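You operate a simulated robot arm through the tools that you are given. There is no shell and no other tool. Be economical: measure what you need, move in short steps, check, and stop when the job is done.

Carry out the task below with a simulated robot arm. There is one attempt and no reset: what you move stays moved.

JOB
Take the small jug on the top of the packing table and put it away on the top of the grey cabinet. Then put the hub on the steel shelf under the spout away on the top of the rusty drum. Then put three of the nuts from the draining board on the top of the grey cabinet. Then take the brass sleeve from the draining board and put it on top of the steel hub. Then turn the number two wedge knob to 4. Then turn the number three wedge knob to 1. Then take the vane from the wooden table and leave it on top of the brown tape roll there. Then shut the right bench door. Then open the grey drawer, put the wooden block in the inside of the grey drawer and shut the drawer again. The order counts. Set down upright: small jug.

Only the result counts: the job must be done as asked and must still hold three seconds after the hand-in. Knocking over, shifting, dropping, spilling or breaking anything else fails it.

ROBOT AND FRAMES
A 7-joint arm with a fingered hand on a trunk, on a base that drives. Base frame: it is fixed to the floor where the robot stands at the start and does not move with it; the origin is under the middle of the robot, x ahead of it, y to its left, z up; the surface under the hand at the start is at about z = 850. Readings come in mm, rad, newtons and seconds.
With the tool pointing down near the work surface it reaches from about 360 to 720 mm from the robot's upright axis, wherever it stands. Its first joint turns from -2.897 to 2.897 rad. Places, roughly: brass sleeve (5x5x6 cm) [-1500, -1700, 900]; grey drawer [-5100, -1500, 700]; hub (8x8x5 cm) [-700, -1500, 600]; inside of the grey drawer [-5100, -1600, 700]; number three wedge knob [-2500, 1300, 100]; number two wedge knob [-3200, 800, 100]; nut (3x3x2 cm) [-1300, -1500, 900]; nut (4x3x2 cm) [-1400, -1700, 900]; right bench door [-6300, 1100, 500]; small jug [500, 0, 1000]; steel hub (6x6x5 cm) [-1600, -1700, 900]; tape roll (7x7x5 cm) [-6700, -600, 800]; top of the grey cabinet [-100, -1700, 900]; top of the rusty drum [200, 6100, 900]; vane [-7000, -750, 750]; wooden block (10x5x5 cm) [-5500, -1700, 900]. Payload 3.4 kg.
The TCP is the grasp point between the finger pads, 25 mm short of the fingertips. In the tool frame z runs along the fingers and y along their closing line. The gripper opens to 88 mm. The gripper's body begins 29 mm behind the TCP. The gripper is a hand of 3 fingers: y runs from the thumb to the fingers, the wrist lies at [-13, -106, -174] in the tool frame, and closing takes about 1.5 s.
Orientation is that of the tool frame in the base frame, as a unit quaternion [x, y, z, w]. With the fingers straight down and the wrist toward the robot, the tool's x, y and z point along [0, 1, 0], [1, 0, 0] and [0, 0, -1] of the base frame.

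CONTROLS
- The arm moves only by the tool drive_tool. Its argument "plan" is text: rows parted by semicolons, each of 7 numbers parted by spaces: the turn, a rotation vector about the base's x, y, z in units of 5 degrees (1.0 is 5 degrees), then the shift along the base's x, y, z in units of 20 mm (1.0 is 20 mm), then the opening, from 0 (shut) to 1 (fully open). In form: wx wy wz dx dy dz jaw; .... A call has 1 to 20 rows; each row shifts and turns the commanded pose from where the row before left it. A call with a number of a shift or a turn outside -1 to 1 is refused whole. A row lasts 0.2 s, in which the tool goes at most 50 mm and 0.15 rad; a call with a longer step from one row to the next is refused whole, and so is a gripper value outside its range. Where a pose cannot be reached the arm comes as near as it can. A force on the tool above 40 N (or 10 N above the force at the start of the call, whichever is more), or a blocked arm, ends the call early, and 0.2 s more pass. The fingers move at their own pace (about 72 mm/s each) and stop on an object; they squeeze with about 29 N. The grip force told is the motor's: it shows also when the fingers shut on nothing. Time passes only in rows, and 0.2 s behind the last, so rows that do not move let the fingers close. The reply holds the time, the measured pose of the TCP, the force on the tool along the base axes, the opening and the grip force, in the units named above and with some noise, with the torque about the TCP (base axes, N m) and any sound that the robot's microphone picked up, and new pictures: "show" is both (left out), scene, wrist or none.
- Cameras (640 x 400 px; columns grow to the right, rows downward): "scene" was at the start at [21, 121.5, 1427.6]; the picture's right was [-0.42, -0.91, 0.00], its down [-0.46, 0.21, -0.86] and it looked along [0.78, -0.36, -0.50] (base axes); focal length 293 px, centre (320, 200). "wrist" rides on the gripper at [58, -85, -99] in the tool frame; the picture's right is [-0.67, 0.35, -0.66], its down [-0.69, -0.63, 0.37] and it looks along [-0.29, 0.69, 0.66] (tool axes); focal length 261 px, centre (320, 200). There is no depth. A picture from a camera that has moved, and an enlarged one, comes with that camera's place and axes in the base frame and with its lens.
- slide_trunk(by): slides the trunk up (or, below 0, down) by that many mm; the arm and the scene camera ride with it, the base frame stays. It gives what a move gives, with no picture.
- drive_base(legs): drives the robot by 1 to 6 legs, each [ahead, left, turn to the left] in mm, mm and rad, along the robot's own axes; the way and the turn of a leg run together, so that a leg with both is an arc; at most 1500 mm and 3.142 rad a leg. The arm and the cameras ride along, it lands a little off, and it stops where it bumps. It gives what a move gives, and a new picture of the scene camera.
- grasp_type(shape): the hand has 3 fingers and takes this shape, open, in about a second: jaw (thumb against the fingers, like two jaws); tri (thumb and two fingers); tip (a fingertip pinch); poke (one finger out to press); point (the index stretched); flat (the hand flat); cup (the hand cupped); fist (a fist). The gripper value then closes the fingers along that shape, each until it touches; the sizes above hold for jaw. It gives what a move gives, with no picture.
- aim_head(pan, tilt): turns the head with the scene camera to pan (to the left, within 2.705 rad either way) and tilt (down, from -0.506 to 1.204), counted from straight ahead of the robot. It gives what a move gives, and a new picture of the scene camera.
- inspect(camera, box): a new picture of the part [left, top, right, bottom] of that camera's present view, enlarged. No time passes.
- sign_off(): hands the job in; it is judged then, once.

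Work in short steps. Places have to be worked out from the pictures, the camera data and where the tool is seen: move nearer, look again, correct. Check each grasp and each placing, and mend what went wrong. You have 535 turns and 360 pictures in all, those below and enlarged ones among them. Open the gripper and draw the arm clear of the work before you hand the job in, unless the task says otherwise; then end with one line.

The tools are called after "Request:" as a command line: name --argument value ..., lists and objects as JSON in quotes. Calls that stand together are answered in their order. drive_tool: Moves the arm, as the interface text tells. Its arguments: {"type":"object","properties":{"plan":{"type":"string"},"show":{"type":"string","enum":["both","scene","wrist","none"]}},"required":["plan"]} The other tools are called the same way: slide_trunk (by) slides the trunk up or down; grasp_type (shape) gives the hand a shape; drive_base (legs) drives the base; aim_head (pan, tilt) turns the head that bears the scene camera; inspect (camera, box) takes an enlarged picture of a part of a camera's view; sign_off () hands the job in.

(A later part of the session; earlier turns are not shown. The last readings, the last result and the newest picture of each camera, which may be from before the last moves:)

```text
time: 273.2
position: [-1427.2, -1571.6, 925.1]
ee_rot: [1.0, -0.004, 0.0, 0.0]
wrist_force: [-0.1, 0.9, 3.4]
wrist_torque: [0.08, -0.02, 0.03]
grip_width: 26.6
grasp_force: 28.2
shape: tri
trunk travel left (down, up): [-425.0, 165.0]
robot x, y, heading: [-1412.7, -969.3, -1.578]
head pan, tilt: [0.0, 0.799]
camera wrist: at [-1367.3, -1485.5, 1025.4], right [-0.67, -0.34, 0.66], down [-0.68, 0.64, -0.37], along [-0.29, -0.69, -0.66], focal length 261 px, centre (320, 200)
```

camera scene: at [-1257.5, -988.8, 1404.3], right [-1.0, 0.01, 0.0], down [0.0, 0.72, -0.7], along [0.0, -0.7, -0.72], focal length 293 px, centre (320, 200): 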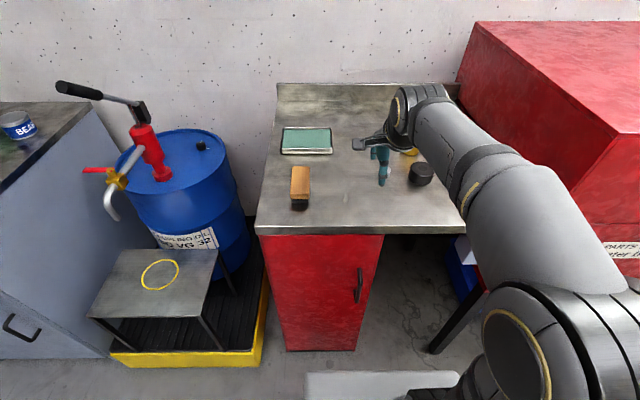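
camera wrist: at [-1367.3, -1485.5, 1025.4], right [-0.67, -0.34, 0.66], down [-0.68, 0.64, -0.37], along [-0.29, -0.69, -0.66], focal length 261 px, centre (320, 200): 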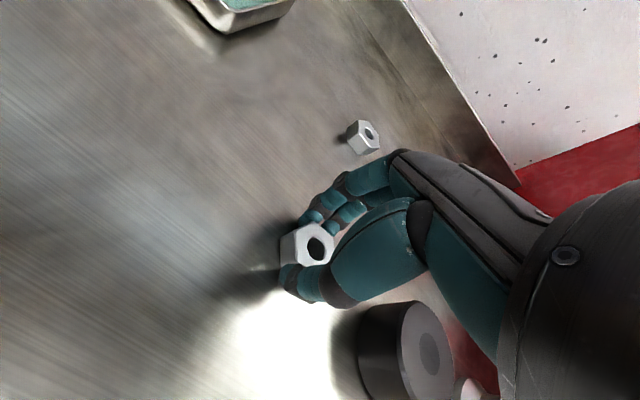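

Gripped. I lift while retracting, then drive back to the cabinet.

Request:
drive_tool --plan "0 0 0 0 0 0.5 0.1;0 0 0 0 0 0.7 0;0 0 0 0 0.5 0.8 0;0 0 0 0 0.9 0.8 0;0 0 0 0 0.9 0.8 0;0 0 0 0 0.9 0.8 0;0 0 0 0 0.9 0.7 0;0 0 0 0 0.9 0 0;0 0 0 0 0 0 0" --show "wrist"

Request:
drive_base --legs '[[-240, 0, 0], [0, 1270, 0], [170, 0, 0]]'

```text
time: 275.2
position: [-1425.4, -1470.4, 1027.3]
ee_rot: [1.0, -0.004, 0.001, 0.0]
wrist_force: [-0.2, -0.2, -1.1]
wrist_torque: [0.02, 0.03, 0.03]
grip_width: 26.6
grasp_force: 28.8
shape: tri
trunk travel left (down, up): [-425.0, 165.0]
robot x, y, heading: [-1413.1, -969.3, -1.582]
head pan, tilt: [0.0, 0.799]
camera wrist: at [-1366.9, -1383.7, 1126.7], right [-0.67, -0.34, 0.66], down [-0.68, 0.64, -0.37], along [-0.29, -0.69, -0.66], focal length 261 px, centre (320, 200)
```

wrist: 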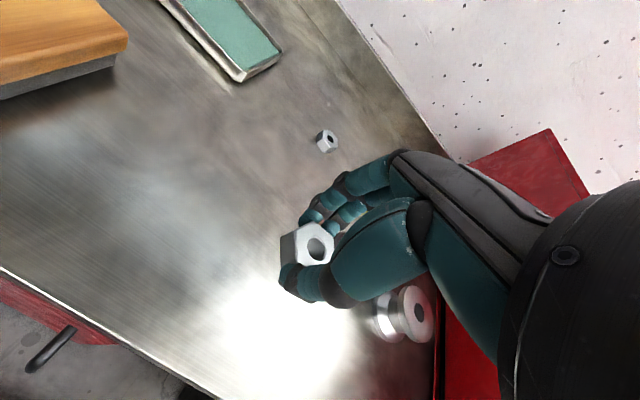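

```text
time: 284.2
position: [-88.5, -1386.1, 1027.2]
ee_rot: [1.0, 0.018, 0.0, 0.0]
wrist_force: [-0.5, -0.4, -1.1]
wrist_torque: [0.0, 0.02, 0.02]
grip_width: 26.4
grasp_force: 28.9
shape: tri
trunk travel left (down, up): [-425.0, 165.0]
robot x, y, heading: [-104.0, -886.4, -1.531]
head pan, tilt: [0.0, 0.799]
camera scene: at [57.3, -896.8, 1404.3], right [-1.0, -0.04, 0.0], down [-0.03, 0.72, -0.7], along [0.03, -0.7, -0.72], focal length 293 px, centre (320, 200)
```

scene: 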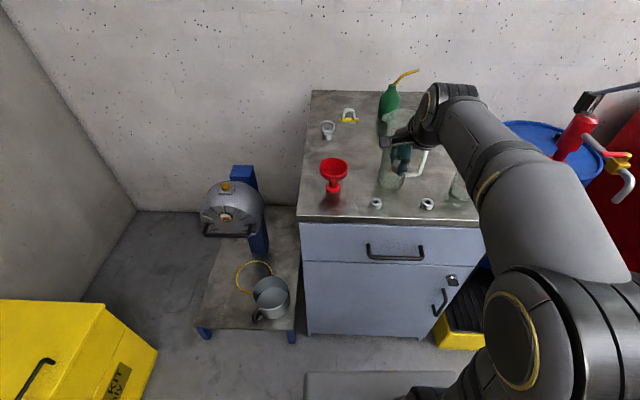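

I place nut three between the other two, at (-125, -1408).

Request:
drive_tool --plan "0 0 0 -0.9 -0.55 -0.8 0;0 0 0 -0.9 -0.55 -0.8 0;0 0 0 0 0 -1 0;0 0 0 0 0 -1 0;0 0 0 0 0 -1 0;0 0 0 0 0 -1 0;0 0 0 0 0 -0.7 0;0 0 0 0 0 -0.3 0;0 0 0 0 0 0 0" --show "wrist"

```text
time: 286.2
position: [-124.7, -1406.4, 895.1]
ee_rot: [1.0, 0.019, 0.0, 0.0]
wrist_force: [-0.3, -0.1, -1.3]
wrist_torque: [0.0, -0.02, 0.02]
grip_width: 26.4
grasp_force: 29.3
shape: tri
trunk travel left (down, up): [-425.0, 165.0]
robot x, y, heading: [-101.4, -883.2, -1.532]
head pan, tilt: [0.0, 0.799]
camera wrist: at [-69.6, -1318.2, 994.8], right [-0.66, -0.37, 0.66], down [-0.71, 0.6, -0.37], along [-0.26, -0.7, -0.66], focal length 261 px, centre (320, 200)
```

wrist: 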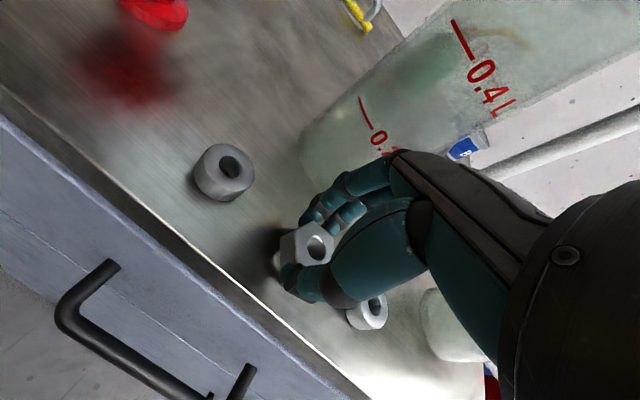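

Request:
drive_tool --plan "0 0 0 0 0 -0.2 0;0 0 0 0 0 -0.2 0;0 0 0 0 0 -0.1 0;0 0 0 0 0 0 0" --show "none"

```text
time: 287.2
position: [-124.4, -1406.1, 884.6]
ee_rot: [1.0, 0.019, 0.0, 0.002]
wrist_force: [0.1, 0.6, 12.5]
wrist_torque: [0.19, -0.07, 0.01]
grip_width: 26.4
grasp_force: 29.4
shape: tri
trunk travel left (down, up): [-425.0, 165.0]
robot x, y, heading: [-101.0, -883.7, -1.536]
head pan, tilt: [0.0, 0.799]
```

Request:
drive_tool --plan "0 0 0 0 0 0.05 0.33;0 0 0 0 0 0 0.38;0 0 0 0 0 0 0.43;0 0 0 0 0 0 0.48;0 0 0 0 0 0 0.52;0 0 0 0 0 0 0.52;0 0 0 0 0 0.5 0.52;0 0 0 0 0 1 0.52;0 0 0 0 0 1 0.52;0 0 0 0 0 1 0.52;0 0 0 0 0 1 0.52;0 0 0 0 0 1 0.52;0 0 0 0 0 1 0.52;0 0 0 0 0 0.8 0.52;0 0 0 0 0 0 0.8" --show "wrist"

```text
time: 290.4
position: [-124.3, -1407.6, 1032.3]
ee_rot: [1.0, 0.02, 0.001, 0.001]
wrist_force: [-0.9, 0.1, 0.1]
wrist_torque: [0.01, -0.03, 0.01]
grip_width: 70.2
grasp_force: 0.1
shape: tri
trunk travel left (down, up): [-425.0, 165.0]
robot x, y, heading: [-102.5, -885.3, -1.53]
head pan, tilt: [0.0, 0.799]
camera wrist: at [-70.0, -1319.3, 1132.0], right [-0.66, -0.37, 0.66], down [-0.71, 0.6, -0.37], along [-0.26, -0.7, -0.66], focal length 261 px, centre (320, 200)
```

wrist: 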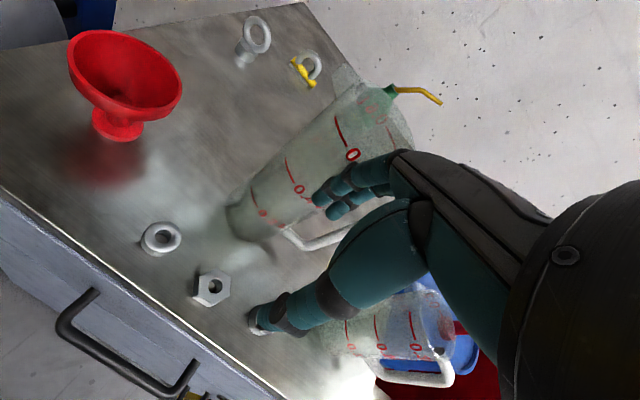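

All three nuts are placed. Next is the brass sleeve, so I drive in front of the sleeve and steel hub.

Request:
drive_base --legs '[[-200, 0, -0.04], [0, -1400, 0], [220, 0, 0]]'

Request:
drive_tool --plan "0 0 0 0 0 0.5 1;0 0 0 0 0 0 1" --show "wrist"

```text
time: 299.9
position: [-1576.2, -1422.8, 1031.7]
ee_rot: [1.0, 0.0, 0.0, -0.002]
wrist_force: [0.2, 0.5, -0.4]
wrist_torque: [-0.04, -0.01, 0.02]
grip_width: 69.8
grasp_force: 0.1
shape: tri
trunk travel left (down, up): [-425.0, 165.0]
robot x, y, heading: [-1533.3, -899.9, -1.57]
head pan, tilt: [0.0, 0.799]
camera scene: at [-1374.2, -919.5, 1404.3], right [-1.0, 0.0, 0.0], down [0.0, 0.72, -0.7], along [0.0, -0.7, -0.72], focal length 293 px, centre (320, 200)
```

scene: 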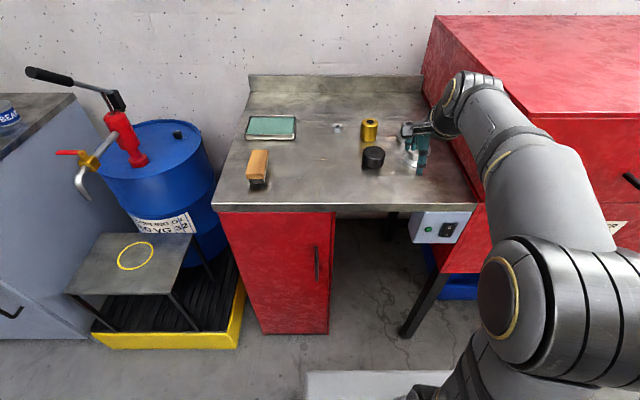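

```text
time: 300.5
position: [-1576.7, -1423.0, 1042.4]
ee_rot: [1.0, -0.001, -0.001, 0.0]
wrist_force: [-0.5, 0.7, -0.1]
wrist_torque: [0.01, -0.02, -0.03]
grip_width: 87.4
grasp_force: 0.2
shape: tri
trunk travel left (down, up): [-425.0, 165.0]
robot x, y, heading: [-1532.0, -900.8, -1.572]
head pan, tilt: [0.0, 0.799]
camera wrist: at [-1518.3, -1336.7, 1141.7], right [-0.67, -0.35, 0.66], down [-0.68, 0.63, -0.37], along [-0.29, -0.69, -0.66], focal length 261 px, centre (320, 200)
```

wrist: 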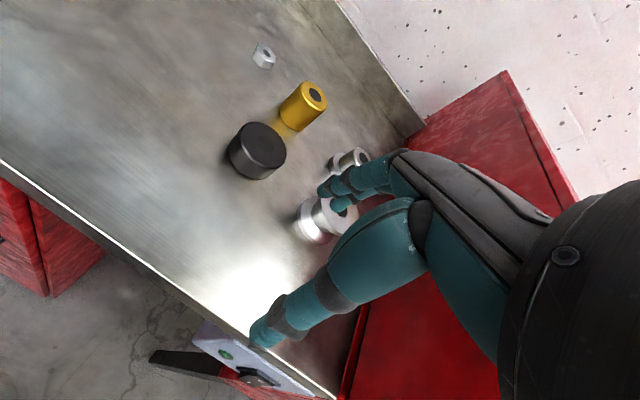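

The sleeve is near [-1514, -1665]. The rear steel part near [-1624, -1669] matches the steel hub, and the front one looks like a spool. I look closer.

Request:
aim_head --pan -0.3 --tilt 0.7

Request:
inspect --camera "wrist" --box '[220, 40, 400, 260]'

```text
time: 301.3
position: [-1576.2, -1423.5, 1041.2]
ee_rot: [1.0, -0.002, 0.0, 0.0]
wrist_force: [-0.5, -0.3, 0.3]
wrist_torque: [-0.01, -0.01, -0.01]
grip_width: 87.3
grasp_force: 0.1
shape: tri
trunk travel left (down, up): [-425.0, 165.0]
robot x, y, heading: [-1530.2, -897.6, -1.57]
head pan, tilt: [-0.3, 0.7]
camera scene: at [-1399.3, -919.8, 1412.6], right [-0.96, 0.29, 0.0], down [0.19, 0.62, -0.76], along [-0.23, -0.73, -0.64], focal length 293 px, centre (320, 200)
```

scene: 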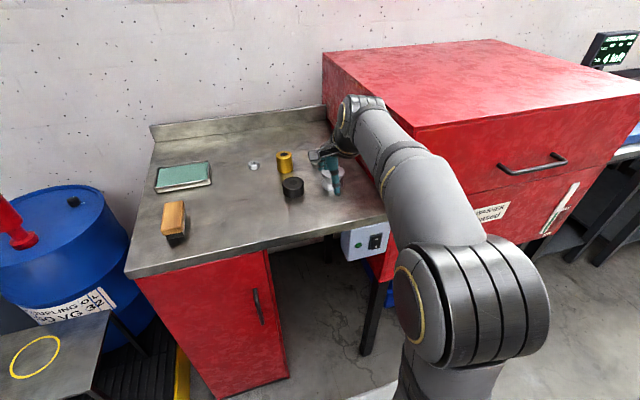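

```text
1.82 times, centred on (310, 150) of wrist
camera zoom: at [-1518.3, -1336.7, 1141.6], right [-0.67, -0.35, 0.66], down [-0.68, 0.63, -0.37], along [-0.29, -0.69, -0.66], focal length 474 px, centre (338, 291)
```

zoom: 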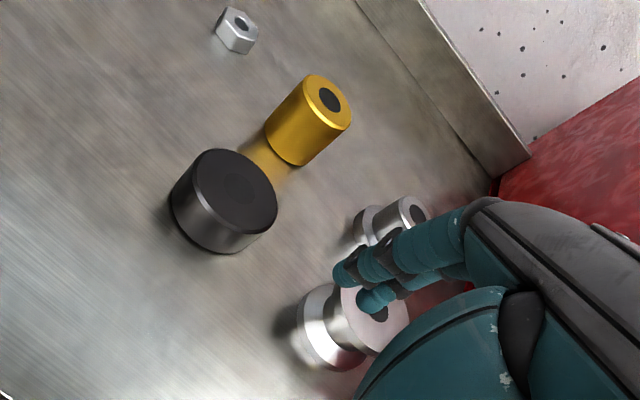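

The bench runs to x≈-1740, so there's room. I drive closer to keep the stacking motion well within reach.

Request:
drive_base --legs '[[135, -10, 0]]'

Request:
drive_tool --plan "0 0 0 0.8 0.5 0 1;0 0 0 0.8 0 0 1;0 0 0 0.8 0 0 1;0 0 0 0.6 0 0 1;0 0 0 0 0 0 1" --show "wrist"

```text
time: 302.6
position: [-1585.8, -1559.8, 1042.7]
ee_rot: [1.0, -0.002, 0.001, -0.001]
wrist_force: [0.0, -0.2, 0.1]
wrist_torque: [-0.02, 0.01, 0.01]
grip_width: 87.5
grasp_force: 0.1
shape: tri
trunk travel left (down, up): [-425.0, 165.0]
robot x, y, heading: [-1537.7, -1034.9, -1.574]
head pan, tilt: [-0.3, 0.7]
camera scene: at [-1409.4, -1057.1, 1412.6], right [-0.96, 0.3, 0.0], down [0.19, 0.62, -0.76], along [-0.23, -0.73, -0.64], focal length 293 px, centre (320, 200)
```

scene: 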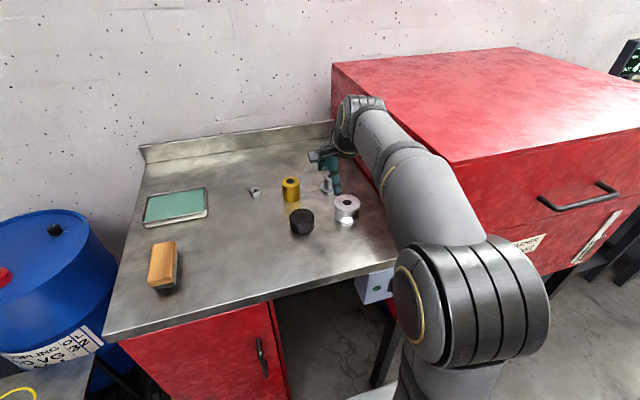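

```text
time: 303.8
position: [-1526.7, -1549.1, 1042.5]
ee_rot: [1.0, -0.002, 0.0, 0.0]
wrist_force: [-0.3, 0.1, 0.3]
wrist_torque: [0.01, -0.02, 0.05]
grip_width: 87.3
grasp_force: 0.1
shape: tri
trunk travel left (down, up): [-425.0, 165.0]
robot x, y, heading: [-1539.4, -1039.3, -1.567]
head pan, tilt: [-0.3, 0.7]
camera wrist: at [-1469.0, -1463.2, 1141.6], right [-0.67, -0.35, 0.66], down [-0.68, 0.63, -0.37], along [-0.29, -0.69, -0.66], focal length 261 px, centre (320, 200)
```

wrist: 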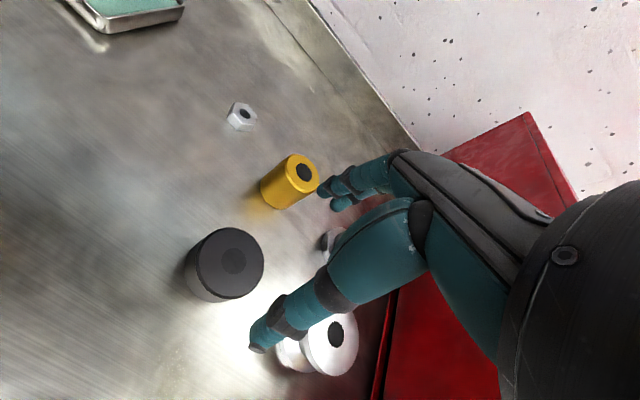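

I locate the sleeve at (-1519, -1670), top z 956. Now I move the hand right to get a clean wrist view of the steel hub.

Request:
drive_tool --plan "0 0 0 -1 0.5 0 1;0 0 0 -1 0.5 0 1;0 0 0 -1 0 0 1;0 0 0 -1 0 0 1;0 0 0 -1 0 0 1;0 0 0 -0.5 0 0 1;0 0 0 0 0 0 1" --show "wrist"

Request:
inspect --camera "wrist" --box '[220, 100, 380, 200]'

```text
time: 305.4
position: [-1636.4, -1528.6, 1041.5]
ee_rot: [1.0, -0.002, 0.0, 0.0]
wrist_force: [0.4, 0.0, 0.6]
wrist_torque: [-0.03, 0.0, 0.04]
grip_width: 87.5
grasp_force: 0.1
shape: tri
trunk travel left (down, up): [-425.0, 165.0]
robot x, y, heading: [-1538.9, -1036.2, -1.569]
head pan, tilt: [-0.3, 0.7]
camera wrist: at [-1578.6, -1442.9, 1141.9], right [-0.67, -0.35, 0.66], down [-0.68, 0.63, -0.37], along [-0.29, -0.69, -0.66], focal length 261 px, centre (320, 200)
```

wrist: 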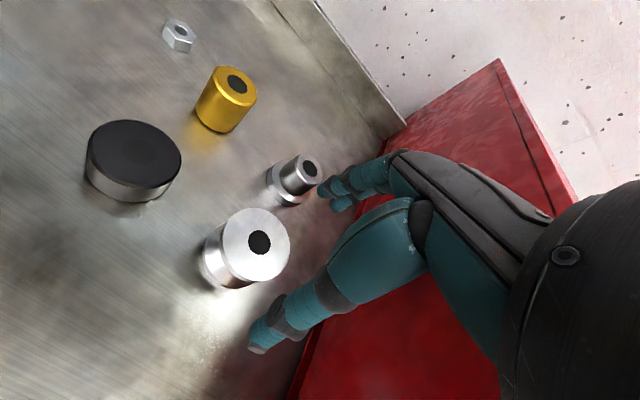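

```text
4.00 times, centred on (300, 150) of wrist
camera zoom: at [-1578.6, -1442.9, 1141.9], right [-0.67, -0.35, 0.66], down [-0.68, 0.63, -0.37], along [-0.29, -0.69, -0.66], focal length 1043 px, centre (400, 400)
```

zoom: 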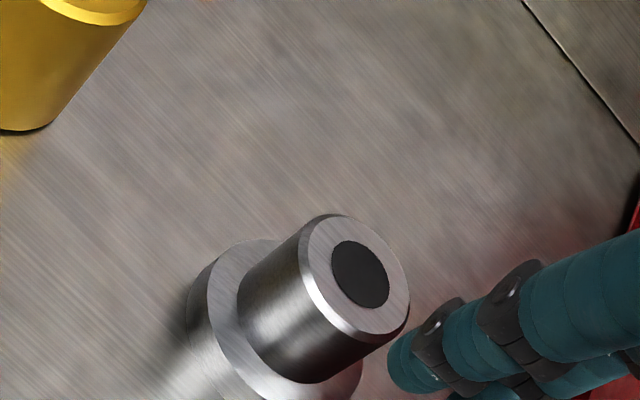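

The steel hub top is centred at about (-1634, -1673, z≈945). I move over the sleeve, go down to TCP z≈938, and check before closing.

Request:
drive_tool --plan "0 0 0 0.98 -0.5 0 1;0 0 0 0.98 -0.9 0 1;0 0 0 0.98 -0.9 0 1;0 0 0 0.98 -0.9 0 1;0 0 0 0.98 -0.95 -0.2 1;0 0 0 0.97 -0.95 -0.4 1;0 0 0 0 -0.98 -0.4 1;0 0 0 0 -0.98 -0.4 1;0 0 0 0 0 0 1" --show "wrist"

```text
time: 307.4
position: [-1521.1, -1671.2, 1012.2]
ee_rot: [1.0, -0.001, 0.001, -0.001]
wrist_force: [-1.1, -0.2, -0.8]
wrist_torque: [-0.04, -0.01, -0.01]
grip_width: 87.7
grasp_force: 0.1
shape: tri
trunk travel left (down, up): [-425.0, 165.0]
robot x, y, heading: [-1541.5, -1041.1, -1.568]
head pan, tilt: [-0.3, 0.7]
camera wrist: at [-1462.9, -1584.9, 1112.8], right [-0.67, -0.35, 0.66], down [-0.68, 0.63, -0.36], along [-0.29, -0.69, -0.66], focal length 261 px, centre (320, 200)
```

wrist: 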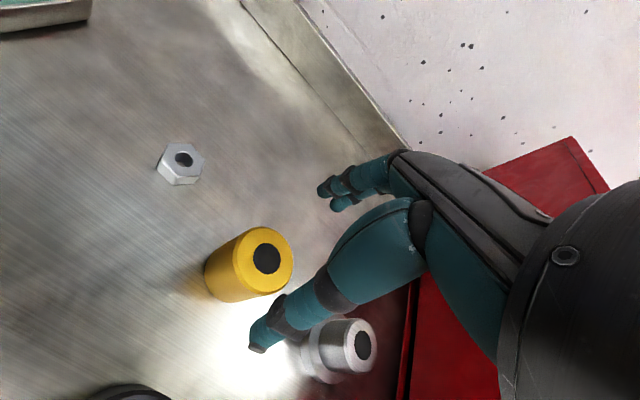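

The hub is confirmed at (-1634.5, -1672.5). The sleeve is at about (-1517, -1670.5), so I descend 74 mm over it.

Request:
drive_tool --plan "0 0 0 0.18 0 -0.8 1;0 0 0 0 0 -0.8 1;0 0 0 0 0 -0.8 1;0 0 0 0 0 -0.8 1;0 0 0 0 0 -0.5 1;0 0 0 0 0 0 0.8;0 0 0 0 0 0 0.7" --show "wrist"

```text
time: 309.0
position: [-1515.5, -1670.2, 939.7]
ee_rot: [1.0, -0.001, -0.001, -0.001]
wrist_force: [-0.1, 0.1, 0.0]
wrist_torque: [-0.04, -0.03, -0.05]
grip_width: 62.1
grasp_force: 0.0
shape: tri
trunk travel left (down, up): [-425.0, 165.0]
robot x, y, heading: [-1541.1, -1038.3, -1.57]
head pan, tilt: [-0.3, 0.7]
camera wrist: at [-1456.9, -1584.7, 1039.6], right [-0.67, -0.35, 0.66], down [-0.68, 0.63, -0.37], along [-0.29, -0.69, -0.66], focal length 261 px, centre (320, 200)
```

wrist: 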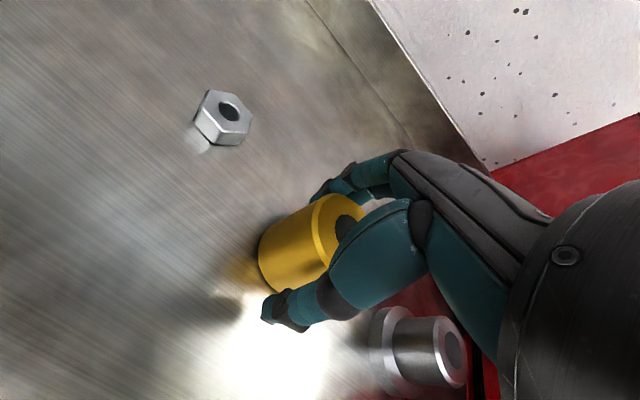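

Well centred. I close slowly.

Request:
drive_tool --plan "0 0 0 0 0 0 0.6;0 0 0 0 0 0 0.55;0 0 0 0 0 0 0.5;0 0 0 0 0 0 0.45;0 0 0 0 0 0 0.4;0 0 0 0 0 0 0.3;0 0 0 0 0 0 0.2;0 0 0 0 0 0 0.1;0 0 0 0 0 0 0" --show "wrist"

```text
time: 311.0
position: [-1515.6, -1671.7, 939.9]
ee_rot: [1.0, -0.001, 0.0, -0.001]
wrist_force: [0.0, 0.1, -0.3]
wrist_torque: [-0.01, -0.02, 0.01]
grip_width: 40.0
grasp_force: 28.9
shape: tri
trunk travel left (down, up): [-425.0, 165.0]
robot x, y, heading: [-1541.9, -1034.9, -1.57]
head pan, tilt: [-0.3, 0.7]
camera wrist: at [-1456.9, -1584.8, 1039.6], right [-0.67, -0.35, 0.66], down [-0.68, 0.63, -0.36], along [-0.29, -0.69, -0.66], focal length 261 px, centre (320, 200)
```

wrist: 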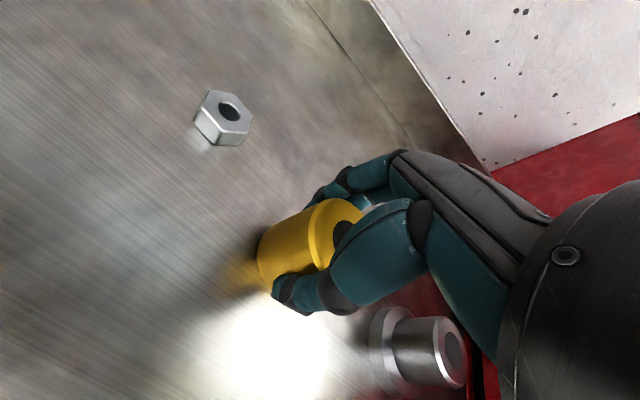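

Gripped at 40 mm. I lift to z≈1004 and shift over the hub.

Request:
drive_tool --plan "0 0 0 0 0 0.6 0;0 0 0 0 0 0.8 0;0 0 0 0 0 0.9 0;0 0 0 0 0 0.9 0;0 0 0 -0.9 0 0 0;0 0 0 -1 0 0 0;0 0 0 -1 0 0 0;0 0 0 -1 -0.1 0 0;0 0 0 -1 0 0 0;0 0 0 -0.9 0 0 0;0 0 0 0 0 0 0" --show "both"

```text
time: 313.4
position: [-1631.2, -1674.1, 1004.2]
ee_rot: [1.0, -0.002, -0.001, -0.001]
wrist_force: [-0.9, -0.2, -4.7]
wrist_torque: [0.0, -0.01, 0.0]
grip_width: 40.0
grasp_force: 29.4
shape: tri
trunk travel left (down, up): [-425.0, 165.0]
robot x, y, heading: [-1544.0, -1038.7, -1.568]
head pan, tilt: [-0.3, 0.7]
camera scene: at [-1409.5, -1057.3, 1412.6], right [-0.96, 0.3, 0.0], down [0.19, 0.62, -0.76], along [-0.23, -0.73, -0.64], focal length 293 px, centre (320, 200)
camera wrist: at [-1573.1, -1587.7, 1103.7], right [-0.67, -0.35, 0.66], down [-0.68, 0.63, -0.36], along [-0.29, -0.69, -0.66], focal length 261 px, centre (320, 200)
```

scene: 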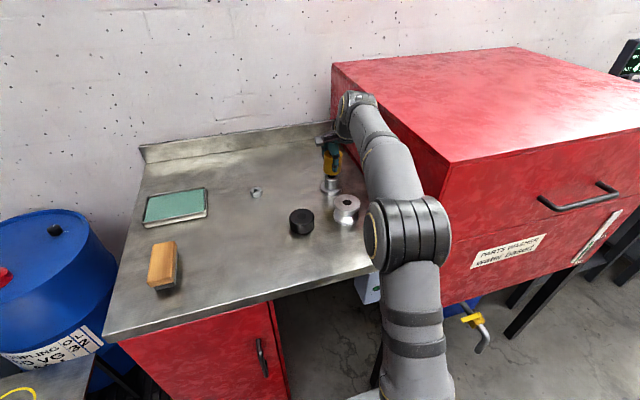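
wrist: 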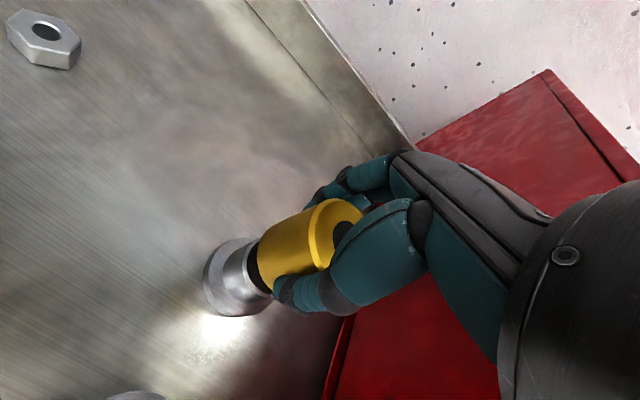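

Request:
inspect --camera "scene" --box '[290, 120, 370, 210]'

Request:
inspect --camera "wrist" --box '[180, 170, 380, 330]'

```text
4.44 times, centred on (330, 165) of scene
camera zoom: at [-1409.5, -1057.3, 1412.6], right [-0.96, 0.3, 0.0], down [0.19, 0.62, -0.76], along [-0.23, -0.73, -0.64], focal length 1303 px, centre (276, 356)
```

zoom: 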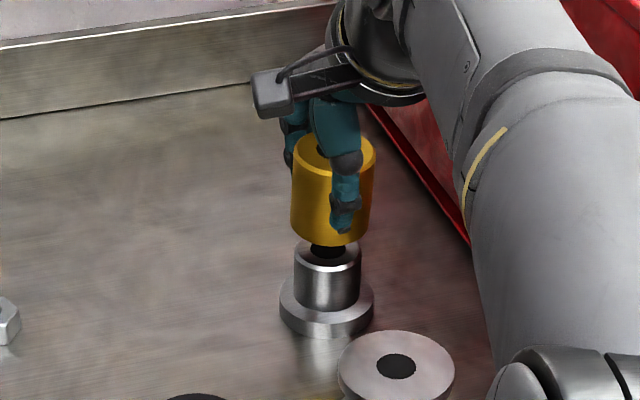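

```text
2.50 times, centred on (280, 250) of wrist
camera zoom: at [-1573.1, -1587.7, 1103.7], right [-0.67, -0.35, 0.66], down [-0.68, 0.63, -0.36], along [-0.29, -0.69, -0.66], focal length 652 px, centre (420, 75)
```

zoom: 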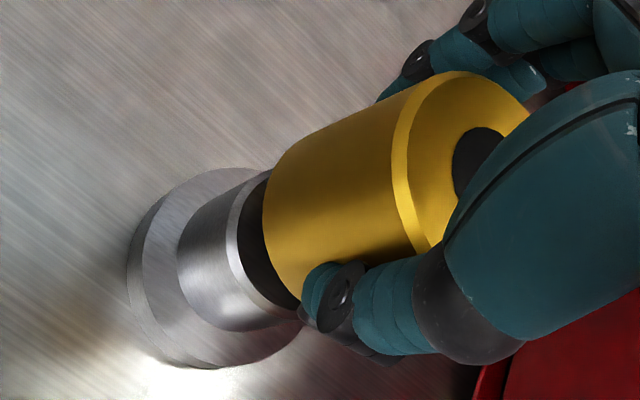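

Sleeve and hub line up within a few millimetres. I lower gently.

Request:
drive_tool --plan "0 0 0 0 0 -0.25 0;0 0 0 0 0 -0.2 0;0 0 0 0 0 -0.15 0;0 0 0 0 0 -0.1 0;0 0 0 0 0 0 0" --show "none"

```text
time: 314.6
position: [-1631.7, -1674.3, 988.9]
ee_rot: [1.0, -0.001, 0.0, 0.0]
wrist_force: [-0.2, -0.4, -3.9]
wrist_torque: [-0.01, 0.01, 0.02]
grip_width: 39.7
grasp_force: 28.5
shape: tri
trunk travel left (down, up): [-425.0, 165.0]
robot x, y, heading: [-1538.3, -1038.2, -1.568]
head pan, tilt: [-0.3, 0.7]
```

Request:
drive_tool --plan "0 0 0 0 0 -0.1 0;0 0 0 0 0 0 0" --show "none"

Request:
drive_tool --plan "0 0 0 0 0 -0.1 0;0 0 0 0 0 0 0" --show "none"

Request:
inspect --camera "scene" --box '[290, 120, 370, 210]'

```text
time: 315.2
position: [-1630.4, -1674.5, 987.4]
ee_rot: [1.0, -0.002, 0.001, 0.0]
wrist_force: [-0.6, 0.7, -3.8]
wrist_torque: [0.03, 0.0, -0.01]
grip_width: 39.9
grasp_force: 29.8
shape: tri
trunk travel left (down, up): [-425.0, 165.0]
robot x, y, heading: [-1543.3, -1039.9, -1.573]
head pan, tilt: [-0.3, 0.7]
```

```text
time: 315.8
position: [-1631.6, -1672.1, 986.0]
ee_rot: [1.0, -0.002, 0.0, 0.0]
wrist_force: [-0.5, -1.8, 3.1]
wrist_torque: [-0.04, 0.02, 0.01]
grip_width: 40.1
grasp_force: 28.9
shape: tri
trunk travel left (down, up): [-425.0, 165.0]
robot x, y, heading: [-1542.9, -1037.7, -1.577]
head pan, tilt: [-0.3, 0.7]
```

```text
4.44 times, centred on (330, 165) of scene
camera zoom: at [-1409.3, -1056.7, 1412.7], right [-0.96, 0.3, 0.0], down [0.19, 0.62, -0.77], along [-0.23, -0.73, -0.64], focal length 1303 px, centre (276, 356)
```

zoom: 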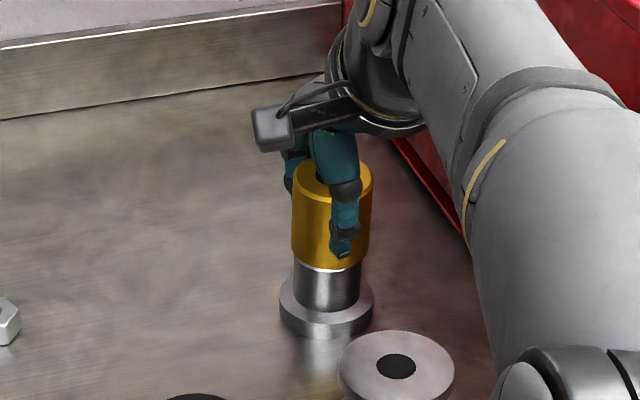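

Contact. The sleeve seems to sit a few millimetres too far back, so I lift slightly, shift 4 mm forward (+y) and set it down again.

Request:
drive_tool --plan "0 0 0 0 0 0.25 0;0 0 0 0 0.2 0 0;0 0 0 0 0 -0.15 0;0 0 0 0 0 -0.1 0;0 0 0 0 0 0 0" --show "none"

Request:
inspect --camera "scene" --box '[290, 120, 370, 210]'

Request:
inspect --camera "wrist" --box '[180, 170, 380, 330]'

```text
time: 317.0
position: [-1631.3, -1669.6, 987.0]
ee_rot: [1.0, -0.002, 0.0, 0.0]
wrist_force: [-0.4, 0.3, -1.8]
wrist_torque: [0.01, -0.01, 0.0]
grip_width: 39.9
grasp_force: 29.6
shape: tri
trunk travel left (down, up): [-425.0, 165.0]
robot x, y, heading: [-1542.0, -1038.8, -1.574]
head pan, tilt: [-0.3, 0.7]
```

```text
4.44 times, centred on (330, 165) of scene
camera zoom: at [-1409.3, -1057.0, 1412.6], right [-0.96, 0.3, 0.0], down [0.19, 0.62, -0.76], along [-0.23, -0.73, -0.64], focal length 1303 px, centre (276, 356)
```

zoom: 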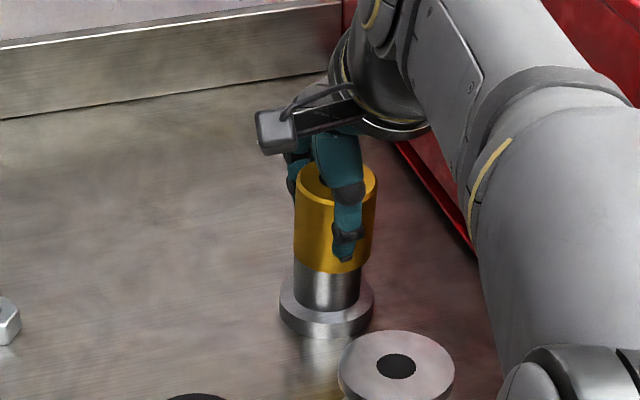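

```text
2.50 times, centred on (280, 250) of wrist
camera zoom: at [-1573.4, -1583.0, 1086.5], right [-0.67, -0.35, 0.66], down [-0.68, 0.63, -0.37], along [-0.29, -0.69, -0.66], focal length 652 px, centre (420, 75)
```

zoom: 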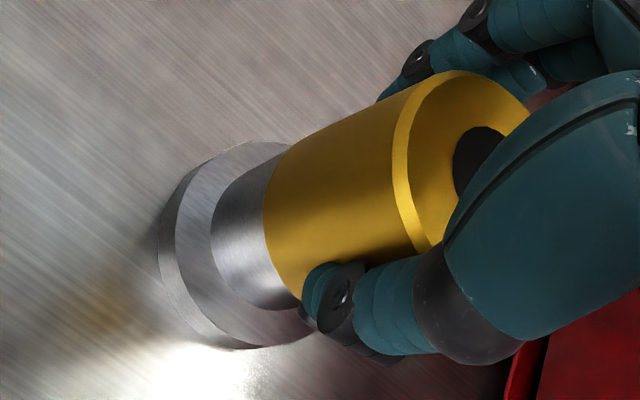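

Better. I shift about 2.5 mm in +x and seat it.

Request:
drive_tool --plan "0 0 0 0 0 0.1 0;0 0 0 0.14 0 0 0;0 0 0 0 0 -0.15 0;0 0 0 0 0 -0.1 0;0 0 0 0 0 0 0" --show "none"

```text
time: 318.2
position: [-1628.4, -1668.9, 985.7]
ee_rot: [1.0, -0.001, 0.001, 0.002]
wrist_force: [1.1, -1.9, 10.8]
wrist_torque: [-0.13, 0.0, 0.05]
grip_width: 40.1
grasp_force: 29.2
shape: tri
trunk travel left (down, up): [-425.0, 165.0]
robot x, y, heading: [-1538.8, -1038.2, -1.57]
head pan, tilt: [-0.3, 0.7]
```

Seated with about 15 N. I ease off and open slowly.

Request:
drive_tool --plan "0 0 0 0 0 0.1 0;0 0 0 0 0 0 0.5;0 0 0 0 0 0 0.55;0 0 0 0 0 0 0.6;0 0 0 0 0 0 0.65;0 0 0 0 0 0 0.75;0 0 0 0 0 0 0.85;0 0 0 0 0 0 1;0 0 0 0 0 0 1" --show "wrist"

```text
time: 320.2
position: [-1627.9, -1668.4, 985.1]
ee_rot: [1.0, -0.002, 0.0, 0.0]
wrist_force: [-0.6, 0.6, 0.0]
wrist_torque: [-0.01, -0.01, -0.03]
grip_width: 87.4
grasp_force: 0.2
shape: tri
trunk travel left (down, up): [-425.0, 165.0]
robot x, y, heading: [-1540.3, -1035.0, -1.573]
head pan, tilt: [-0.3, 0.7]
camera wrist: at [-1570.4, -1582.7, 1084.9], right [-0.67, -0.35, 0.66], down [-0.68, 0.63, -0.37], along [-0.29, -0.69, -0.66], focal length 261 px, centre (320, 200)
```

wrist: 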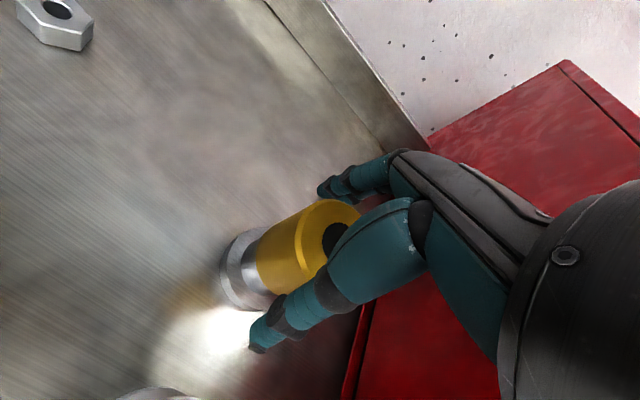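

The sleeve stands. I raise 60 mm straight up, then retract.

Request:
drive_tool --plan "0 0 0 0 0 0.5 1;0 0 0 0 0 0.8 1;0 0 0 0 0 0.8 1;0 0 0 0 0 0.9 1;0 0 0 0 1 0.2 1;0 0 0 0 1 0 1;0 0 0 0 1 0 1;0 0 0 0 1 0 1;0 0 0 0.5 1 0 1;0 0 0 0.5 1 0 1;0 0 0 0.5 1 0 1;0 0 0 0.5 1 0 1;0 0 0 0 0 0 1" --show "both"

```text
time: 323.0
position: [-1589.4, -1508.8, 1049.7]
ee_rot: [1.0, -0.002, 0.0, 0.0]
wrist_force: [-0.7, 0.5, 0.2]
wrist_torque: [-0.02, -0.03, 0.0]
grip_width: 87.7
grasp_force: 0.1
shape: tri
trunk travel left (down, up): [-425.0, 165.0]
robot x, y, heading: [-1540.7, -1038.1, -1.567]
head pan, tilt: [-0.3, 0.7]
camera scene: at [-1409.3, -1056.6, 1412.6], right [-0.96, 0.3, 0.0], down [0.19, 0.62, -0.77], along [-0.23, -0.73, -0.64], focal length 293 px, centre (320, 200)
camera wrist: at [-1530.9, -1422.4, 1149.3], right [-0.67, -0.35, 0.66], down [-0.68, 0.63, -0.36], along [-0.29, -0.69, -0.66], focal length 261 px, centre (320, 200)
```

scene: 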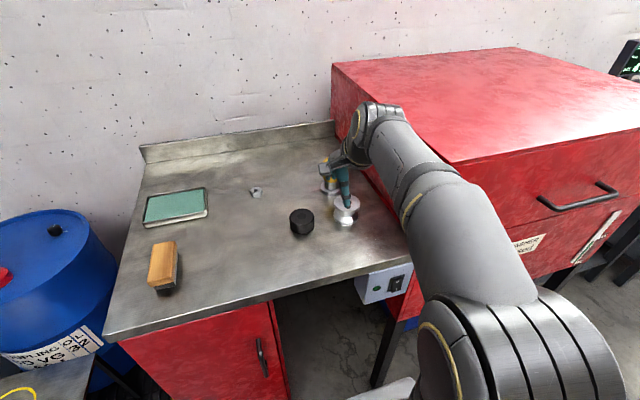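
wrist: 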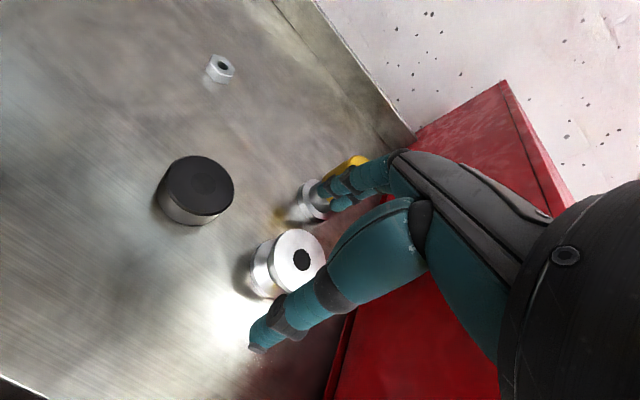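

The sleeve rests on the hub. Next are the wedge knobs near the blue machine, so I back off, slide right along the aisle and look.

Request:
drive_base --legs '[[-200, 0, 0], [0, -900, 0]]'

Request:
aim_head --pan -2.5 --tilt 0.45

```text
time: 329.0
position: [-2495.8, -1307.7, 1049.0]
ee_rot: [1.0, -0.001, 0.001, 0.0]
wrist_force: [-0.3, 0.5, 0.6]
wrist_torque: [0.01, 0.0, 0.01]
grip_width: 87.7
grasp_force: 0.1
shape: tri
trunk travel left (down, up): [-425.0, 165.0]
robot x, y, heading: [-2447.6, -836.6, -1.567]
head pan, tilt: [-0.3, 0.7]
camera scene: at [-2316.3, -855.4, 1412.6], right [-0.96, 0.3, 0.0], down [0.19, 0.62, -0.76], along [-0.23, -0.73, -0.64], focal length 293 px, centre (320, 200)
```

scene: 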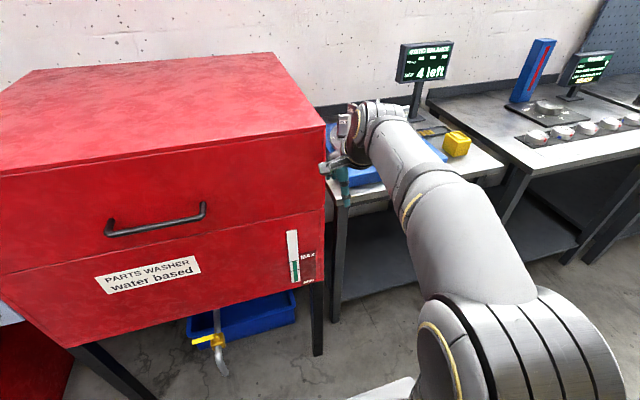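

```text
time: 331.1
position: [-2494.7, -1308.6, 1049.3]
ee_rot: [1.0, 0.0, 0.0, 0.001]
wrist_force: [0.4, 0.0, -0.8]
wrist_torque: [0.02, 0.04, 0.0]
grip_width: 87.5
grasp_force: 0.1
shape: tri
trunk travel left (down, up): [-425.0, 165.0]
robot x, y, heading: [-2447.7, -837.7, -1.573]
head pan, tilt: [-2.499, 0.45]
camera scene: at [-2346.3, -700.7, 1434.8], right [0.8, 0.6, 0.0], down [0.26, -0.35, -0.9], along [-0.54, 0.72, -0.44], focal length 293 px, centre (320, 200)
```

scene: 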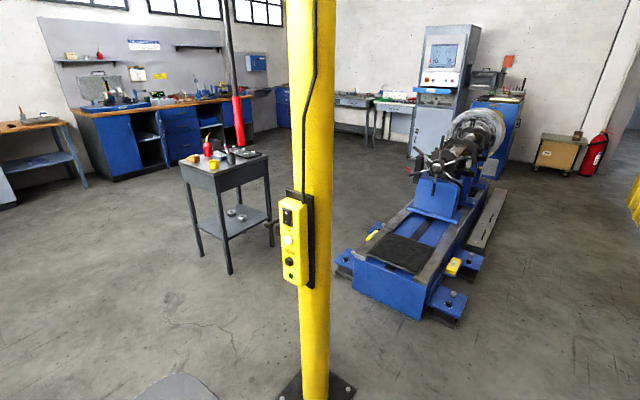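

Request:
inspect --camera "scene" --box '[320, 190, 520, 330]'

```text
2.86 times, centred on (420, 260) of scene
camera zoom: at [-2346.3, -700.7, 1434.8], right [0.8, 0.6, 0.0], down [0.26, -0.35, -0.9], along [-0.54, 0.72, -0.44], focal length 838 px, centre (34, 29)
```

zoom: 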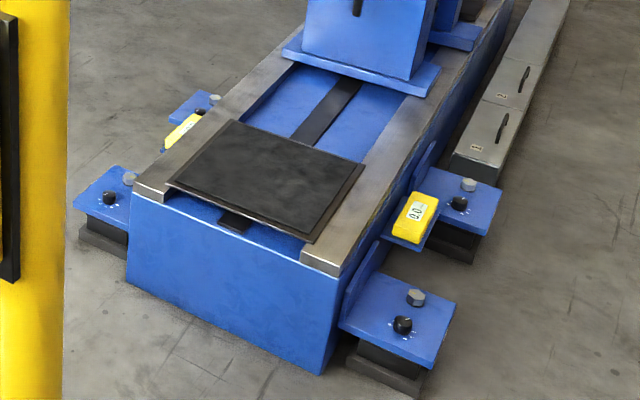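

The machine has four pads with knobs. Knob two is at about (-3209, 758) and knob three at about (-2510, 1250). I turn around and drive to the front of knob two, clear of the pillar (-2880, 0) and the grey stand.

Request:
drive_base --legs '[[0, 0, 3.14], [0, 980, 0], [700, 0, 0]]'

Request:
aim_head --pan -0.2 --tilt 0.7

```text
time: 346.8
position: [-3270.0, 427.7, 1049.7]
ee_rot: [0.056, 0.998, -0.002, -0.001]
wrist_force: [0.1, -0.1, 0.6]
wrist_torque: [0.03, 0.01, -0.01]
grip_width: 87.7
grasp_force: 0.0
shape: tri
trunk travel left (down, up): [-425.0, 165.0]
robot x, y, heading: [-3366.4, -39.5, 1.462]
head pan, tilt: [-2.499, 0.45]
camera scene: at [-3485.5, -157.1, 1434.8], right [-0.86, -0.51, 0.0], down [-0.22, 0.37, -0.9], along [0.46, -0.78, -0.44], focal length 293 px, centre (320, 200)
```

scene: 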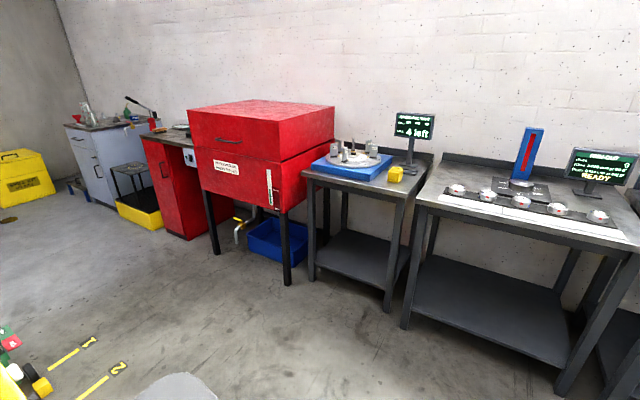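

```text
time: 348.9
position: [-3268.7, 425.5, 1050.3]
ee_rot: [0.055, 0.998, 0.0, 0.0]
wrist_force: [-0.3, -0.4, 0.4]
wrist_torque: [0.02, -0.03, 0.02]
grip_width: 87.8
grasp_force: 0.0
shape: tri
trunk travel left (down, up): [-425.0, 165.0]
robot x, y, heading: [-3370.7, -37.1, 1.461]
head pan, tilt: [-0.201, 0.7]
camera scene: at [-3506.4, 2.9, 1412.6], right [0.95, -0.3, 0.0], down [-0.2, -0.61, -0.77], along [0.23, 0.73, -0.64], focal length 293 px, centre (320, 200)
```

scene: 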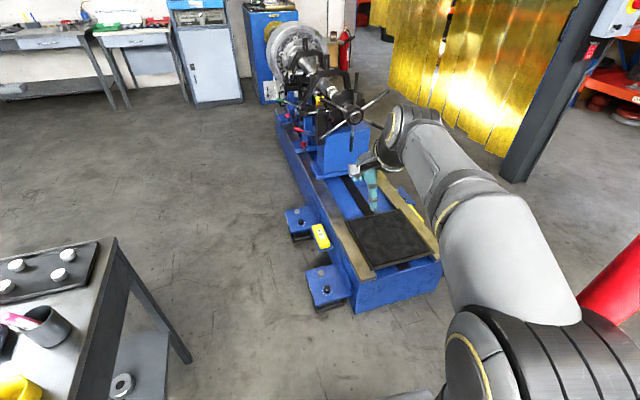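

Request:
inspect --camera "scene" --box '[295, 255, 359, 310]'

```text
7.27 times, centred on (327, 282) of scene
camera zoom: at [-3506.4, 2.9, 1412.6], right [0.95, -0.3, 0.0], down [-0.2, -0.61, -0.77], along [0.23, 0.73, -0.64], focal length 2132 px, centre (269, -400)
```

zoom: 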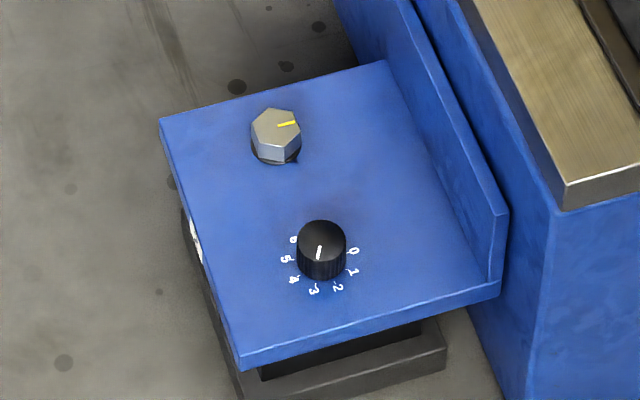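

Knob two has a 0–6 dial and its pointer is around 2.5–3. By triangulation it's near (-3226, 784), with its base at z≈127. I drive 250 mm closer and lower the trunk.

Request:
drive_base --legs '[[240, 0, 0.1]]'

Request:
slide_trunk --by -420

Request:
drive_tool --plan "0 0 0 0 0 -1 1;0 0 0 0 0 -1 1;0 0 0 0 0 -1 1;0 0 0 0 0 -1 1;0 0 0 0 0 -1 1;0 0 0 0 0 -1 1;0 0 0 0 0 -1 1;0 0 0 0 0 -1 1;0 0 0 0 0 -1 1;0 0 0 0 0 -1 1;0 0 0 0 0 0 1" --show "both"

```text
time: 350.6
position: [-3291.7, 624.6, 1056.2]
ee_rot: [0.017, 1.0, 0.008, 0.002]
wrist_force: [-0.3, 0.2, 0.7]
wrist_torque: [0.0, 0.04, 0.03]
grip_width: 87.6
grasp_force: 0.1
shape: tri
trunk travel left (down, up): [-425.0, 165.0]
robot x, y, heading: [-3349.2, 169.4, 1.543]
head pan, tilt: [-0.201, 0.7]
stopped in leg 1: the robot was blocked; the commanded pose is now the measured one
camera scene: at [-3496.4, 179.6, 1411.8], right [0.97, -0.23, 0.0], down [-0.15, -0.61, -0.78], along [0.18, 0.75, -0.63], focal length 293 px, centre (320, 200)
```

scene: 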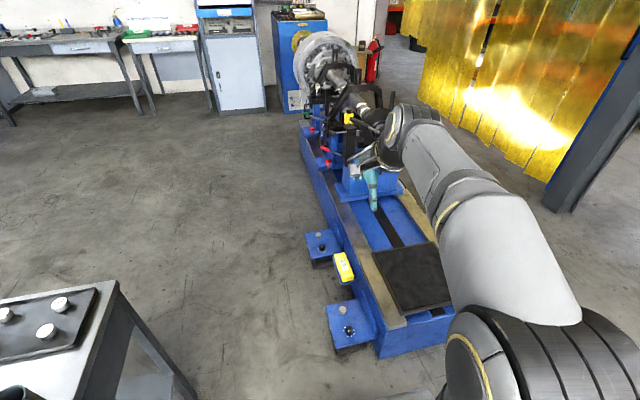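

```text
refused: -420 is not a number from -400 to 400
```

```text
time: 353.0
position: [-3291.9, 630.3, 858.4]
ee_rot: [0.016, 1.0, 0.009, 0.001]
wrist_force: [0.0, 0.2, 0.6]
wrist_torque: [-0.03, -0.01, -0.01]
grip_width: 87.7
grasp_force: 0.1
shape: tri
trunk travel left (down, up): [-425.0, 165.0]
robot x, y, heading: [-3348.3, 173.2, 1.537]
head pan, tilt: [-0.201, 0.7]
camera scene: at [-3496.3, 178.5, 1412.5], right [0.97, -0.23, 0.0], down [-0.15, -0.61, -0.78], along [0.18, 0.76, -0.63], focal length 293 px, centre (320, 200)
camera wrist: at [-3352.6, 546.1, 956.7], right [0.68, 0.31, 0.66], down [0.67, -0.65, -0.38], along [0.31, 0.7, -0.65], focal length 261 px, centre (320, 200)
```

scene: 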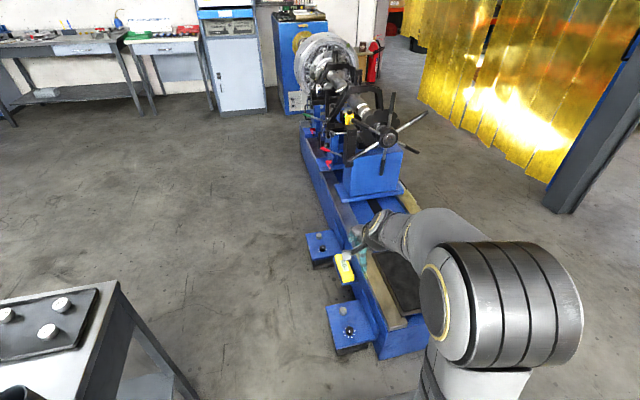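
wrist: 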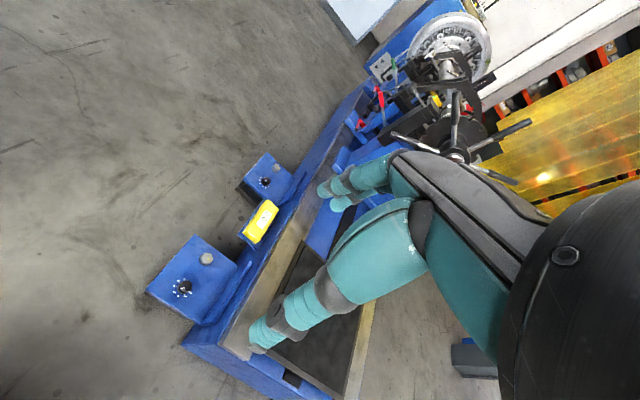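

The base was blocked. I look to its right for what it touched before doing anything more.

Request:
aim_head --pan -1.3 --tilt 0.95

Request:
aim_head --pan -0.3 --tilt 1.1

```text
time: 354.4
position: [-3291.0, 629.5, 858.5]
ee_rot: [0.017, 1.0, 0.009, 0.003]
wrist_force: [-0.7, -0.2, -0.4]
wrist_torque: [0.05, 0.0, -0.02]
grip_width: 88.0
grasp_force: 0.1
shape: tri
trunk travel left (down, up): [-425.0, 165.0]
robot x, y, heading: [-3353.7, 172.9, 1.539]
head pan, tilt: [-1.3, 0.949]
camera scene: at [-3445.1, 113.4, 1391.6], right [0.24, -0.97, -0.02], down [-0.79, -0.18, -0.59], along [0.57, 0.15, -0.81], focal length 293 px, centre (320, 200)
```

scene: 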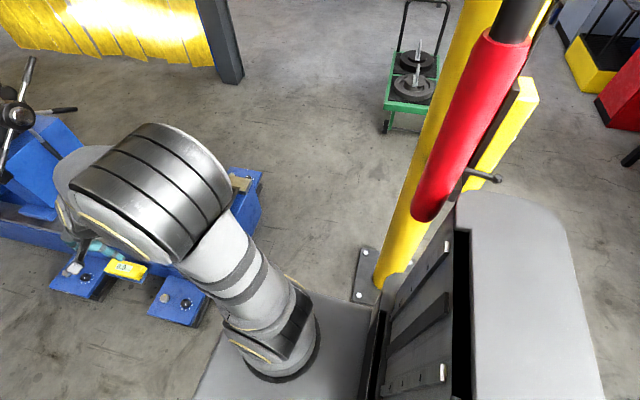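

```text
time: 355.6
position: [-3292.6, 629.0, 860.0]
ee_rot: [0.017, 1.0, 0.009, 0.002]
wrist_force: [-0.2, 0.0, 0.1]
wrist_torque: [0.02, 0.01, -0.01]
grip_width: 88.0
grasp_force: 0.1
shape: tri
trunk travel left (down, up): [-425.0, 165.0]
robot x, y, heading: [-3352.5, 173.3, 1.538]
head pan, tilt: [-0.3, 1.1]
camera scene: at [-3495.1, 155.9, 1382.0], right [0.95, -0.33, 0.0], down [-0.29, -0.83, -0.47], along [0.15, 0.45, -0.88], focal length 293 px, centre (320, 200)
```

scene: 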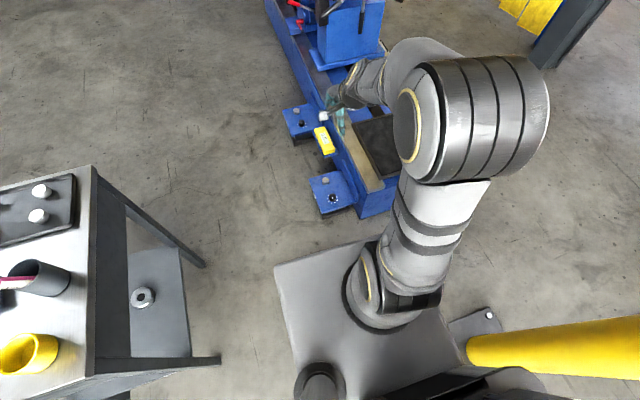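

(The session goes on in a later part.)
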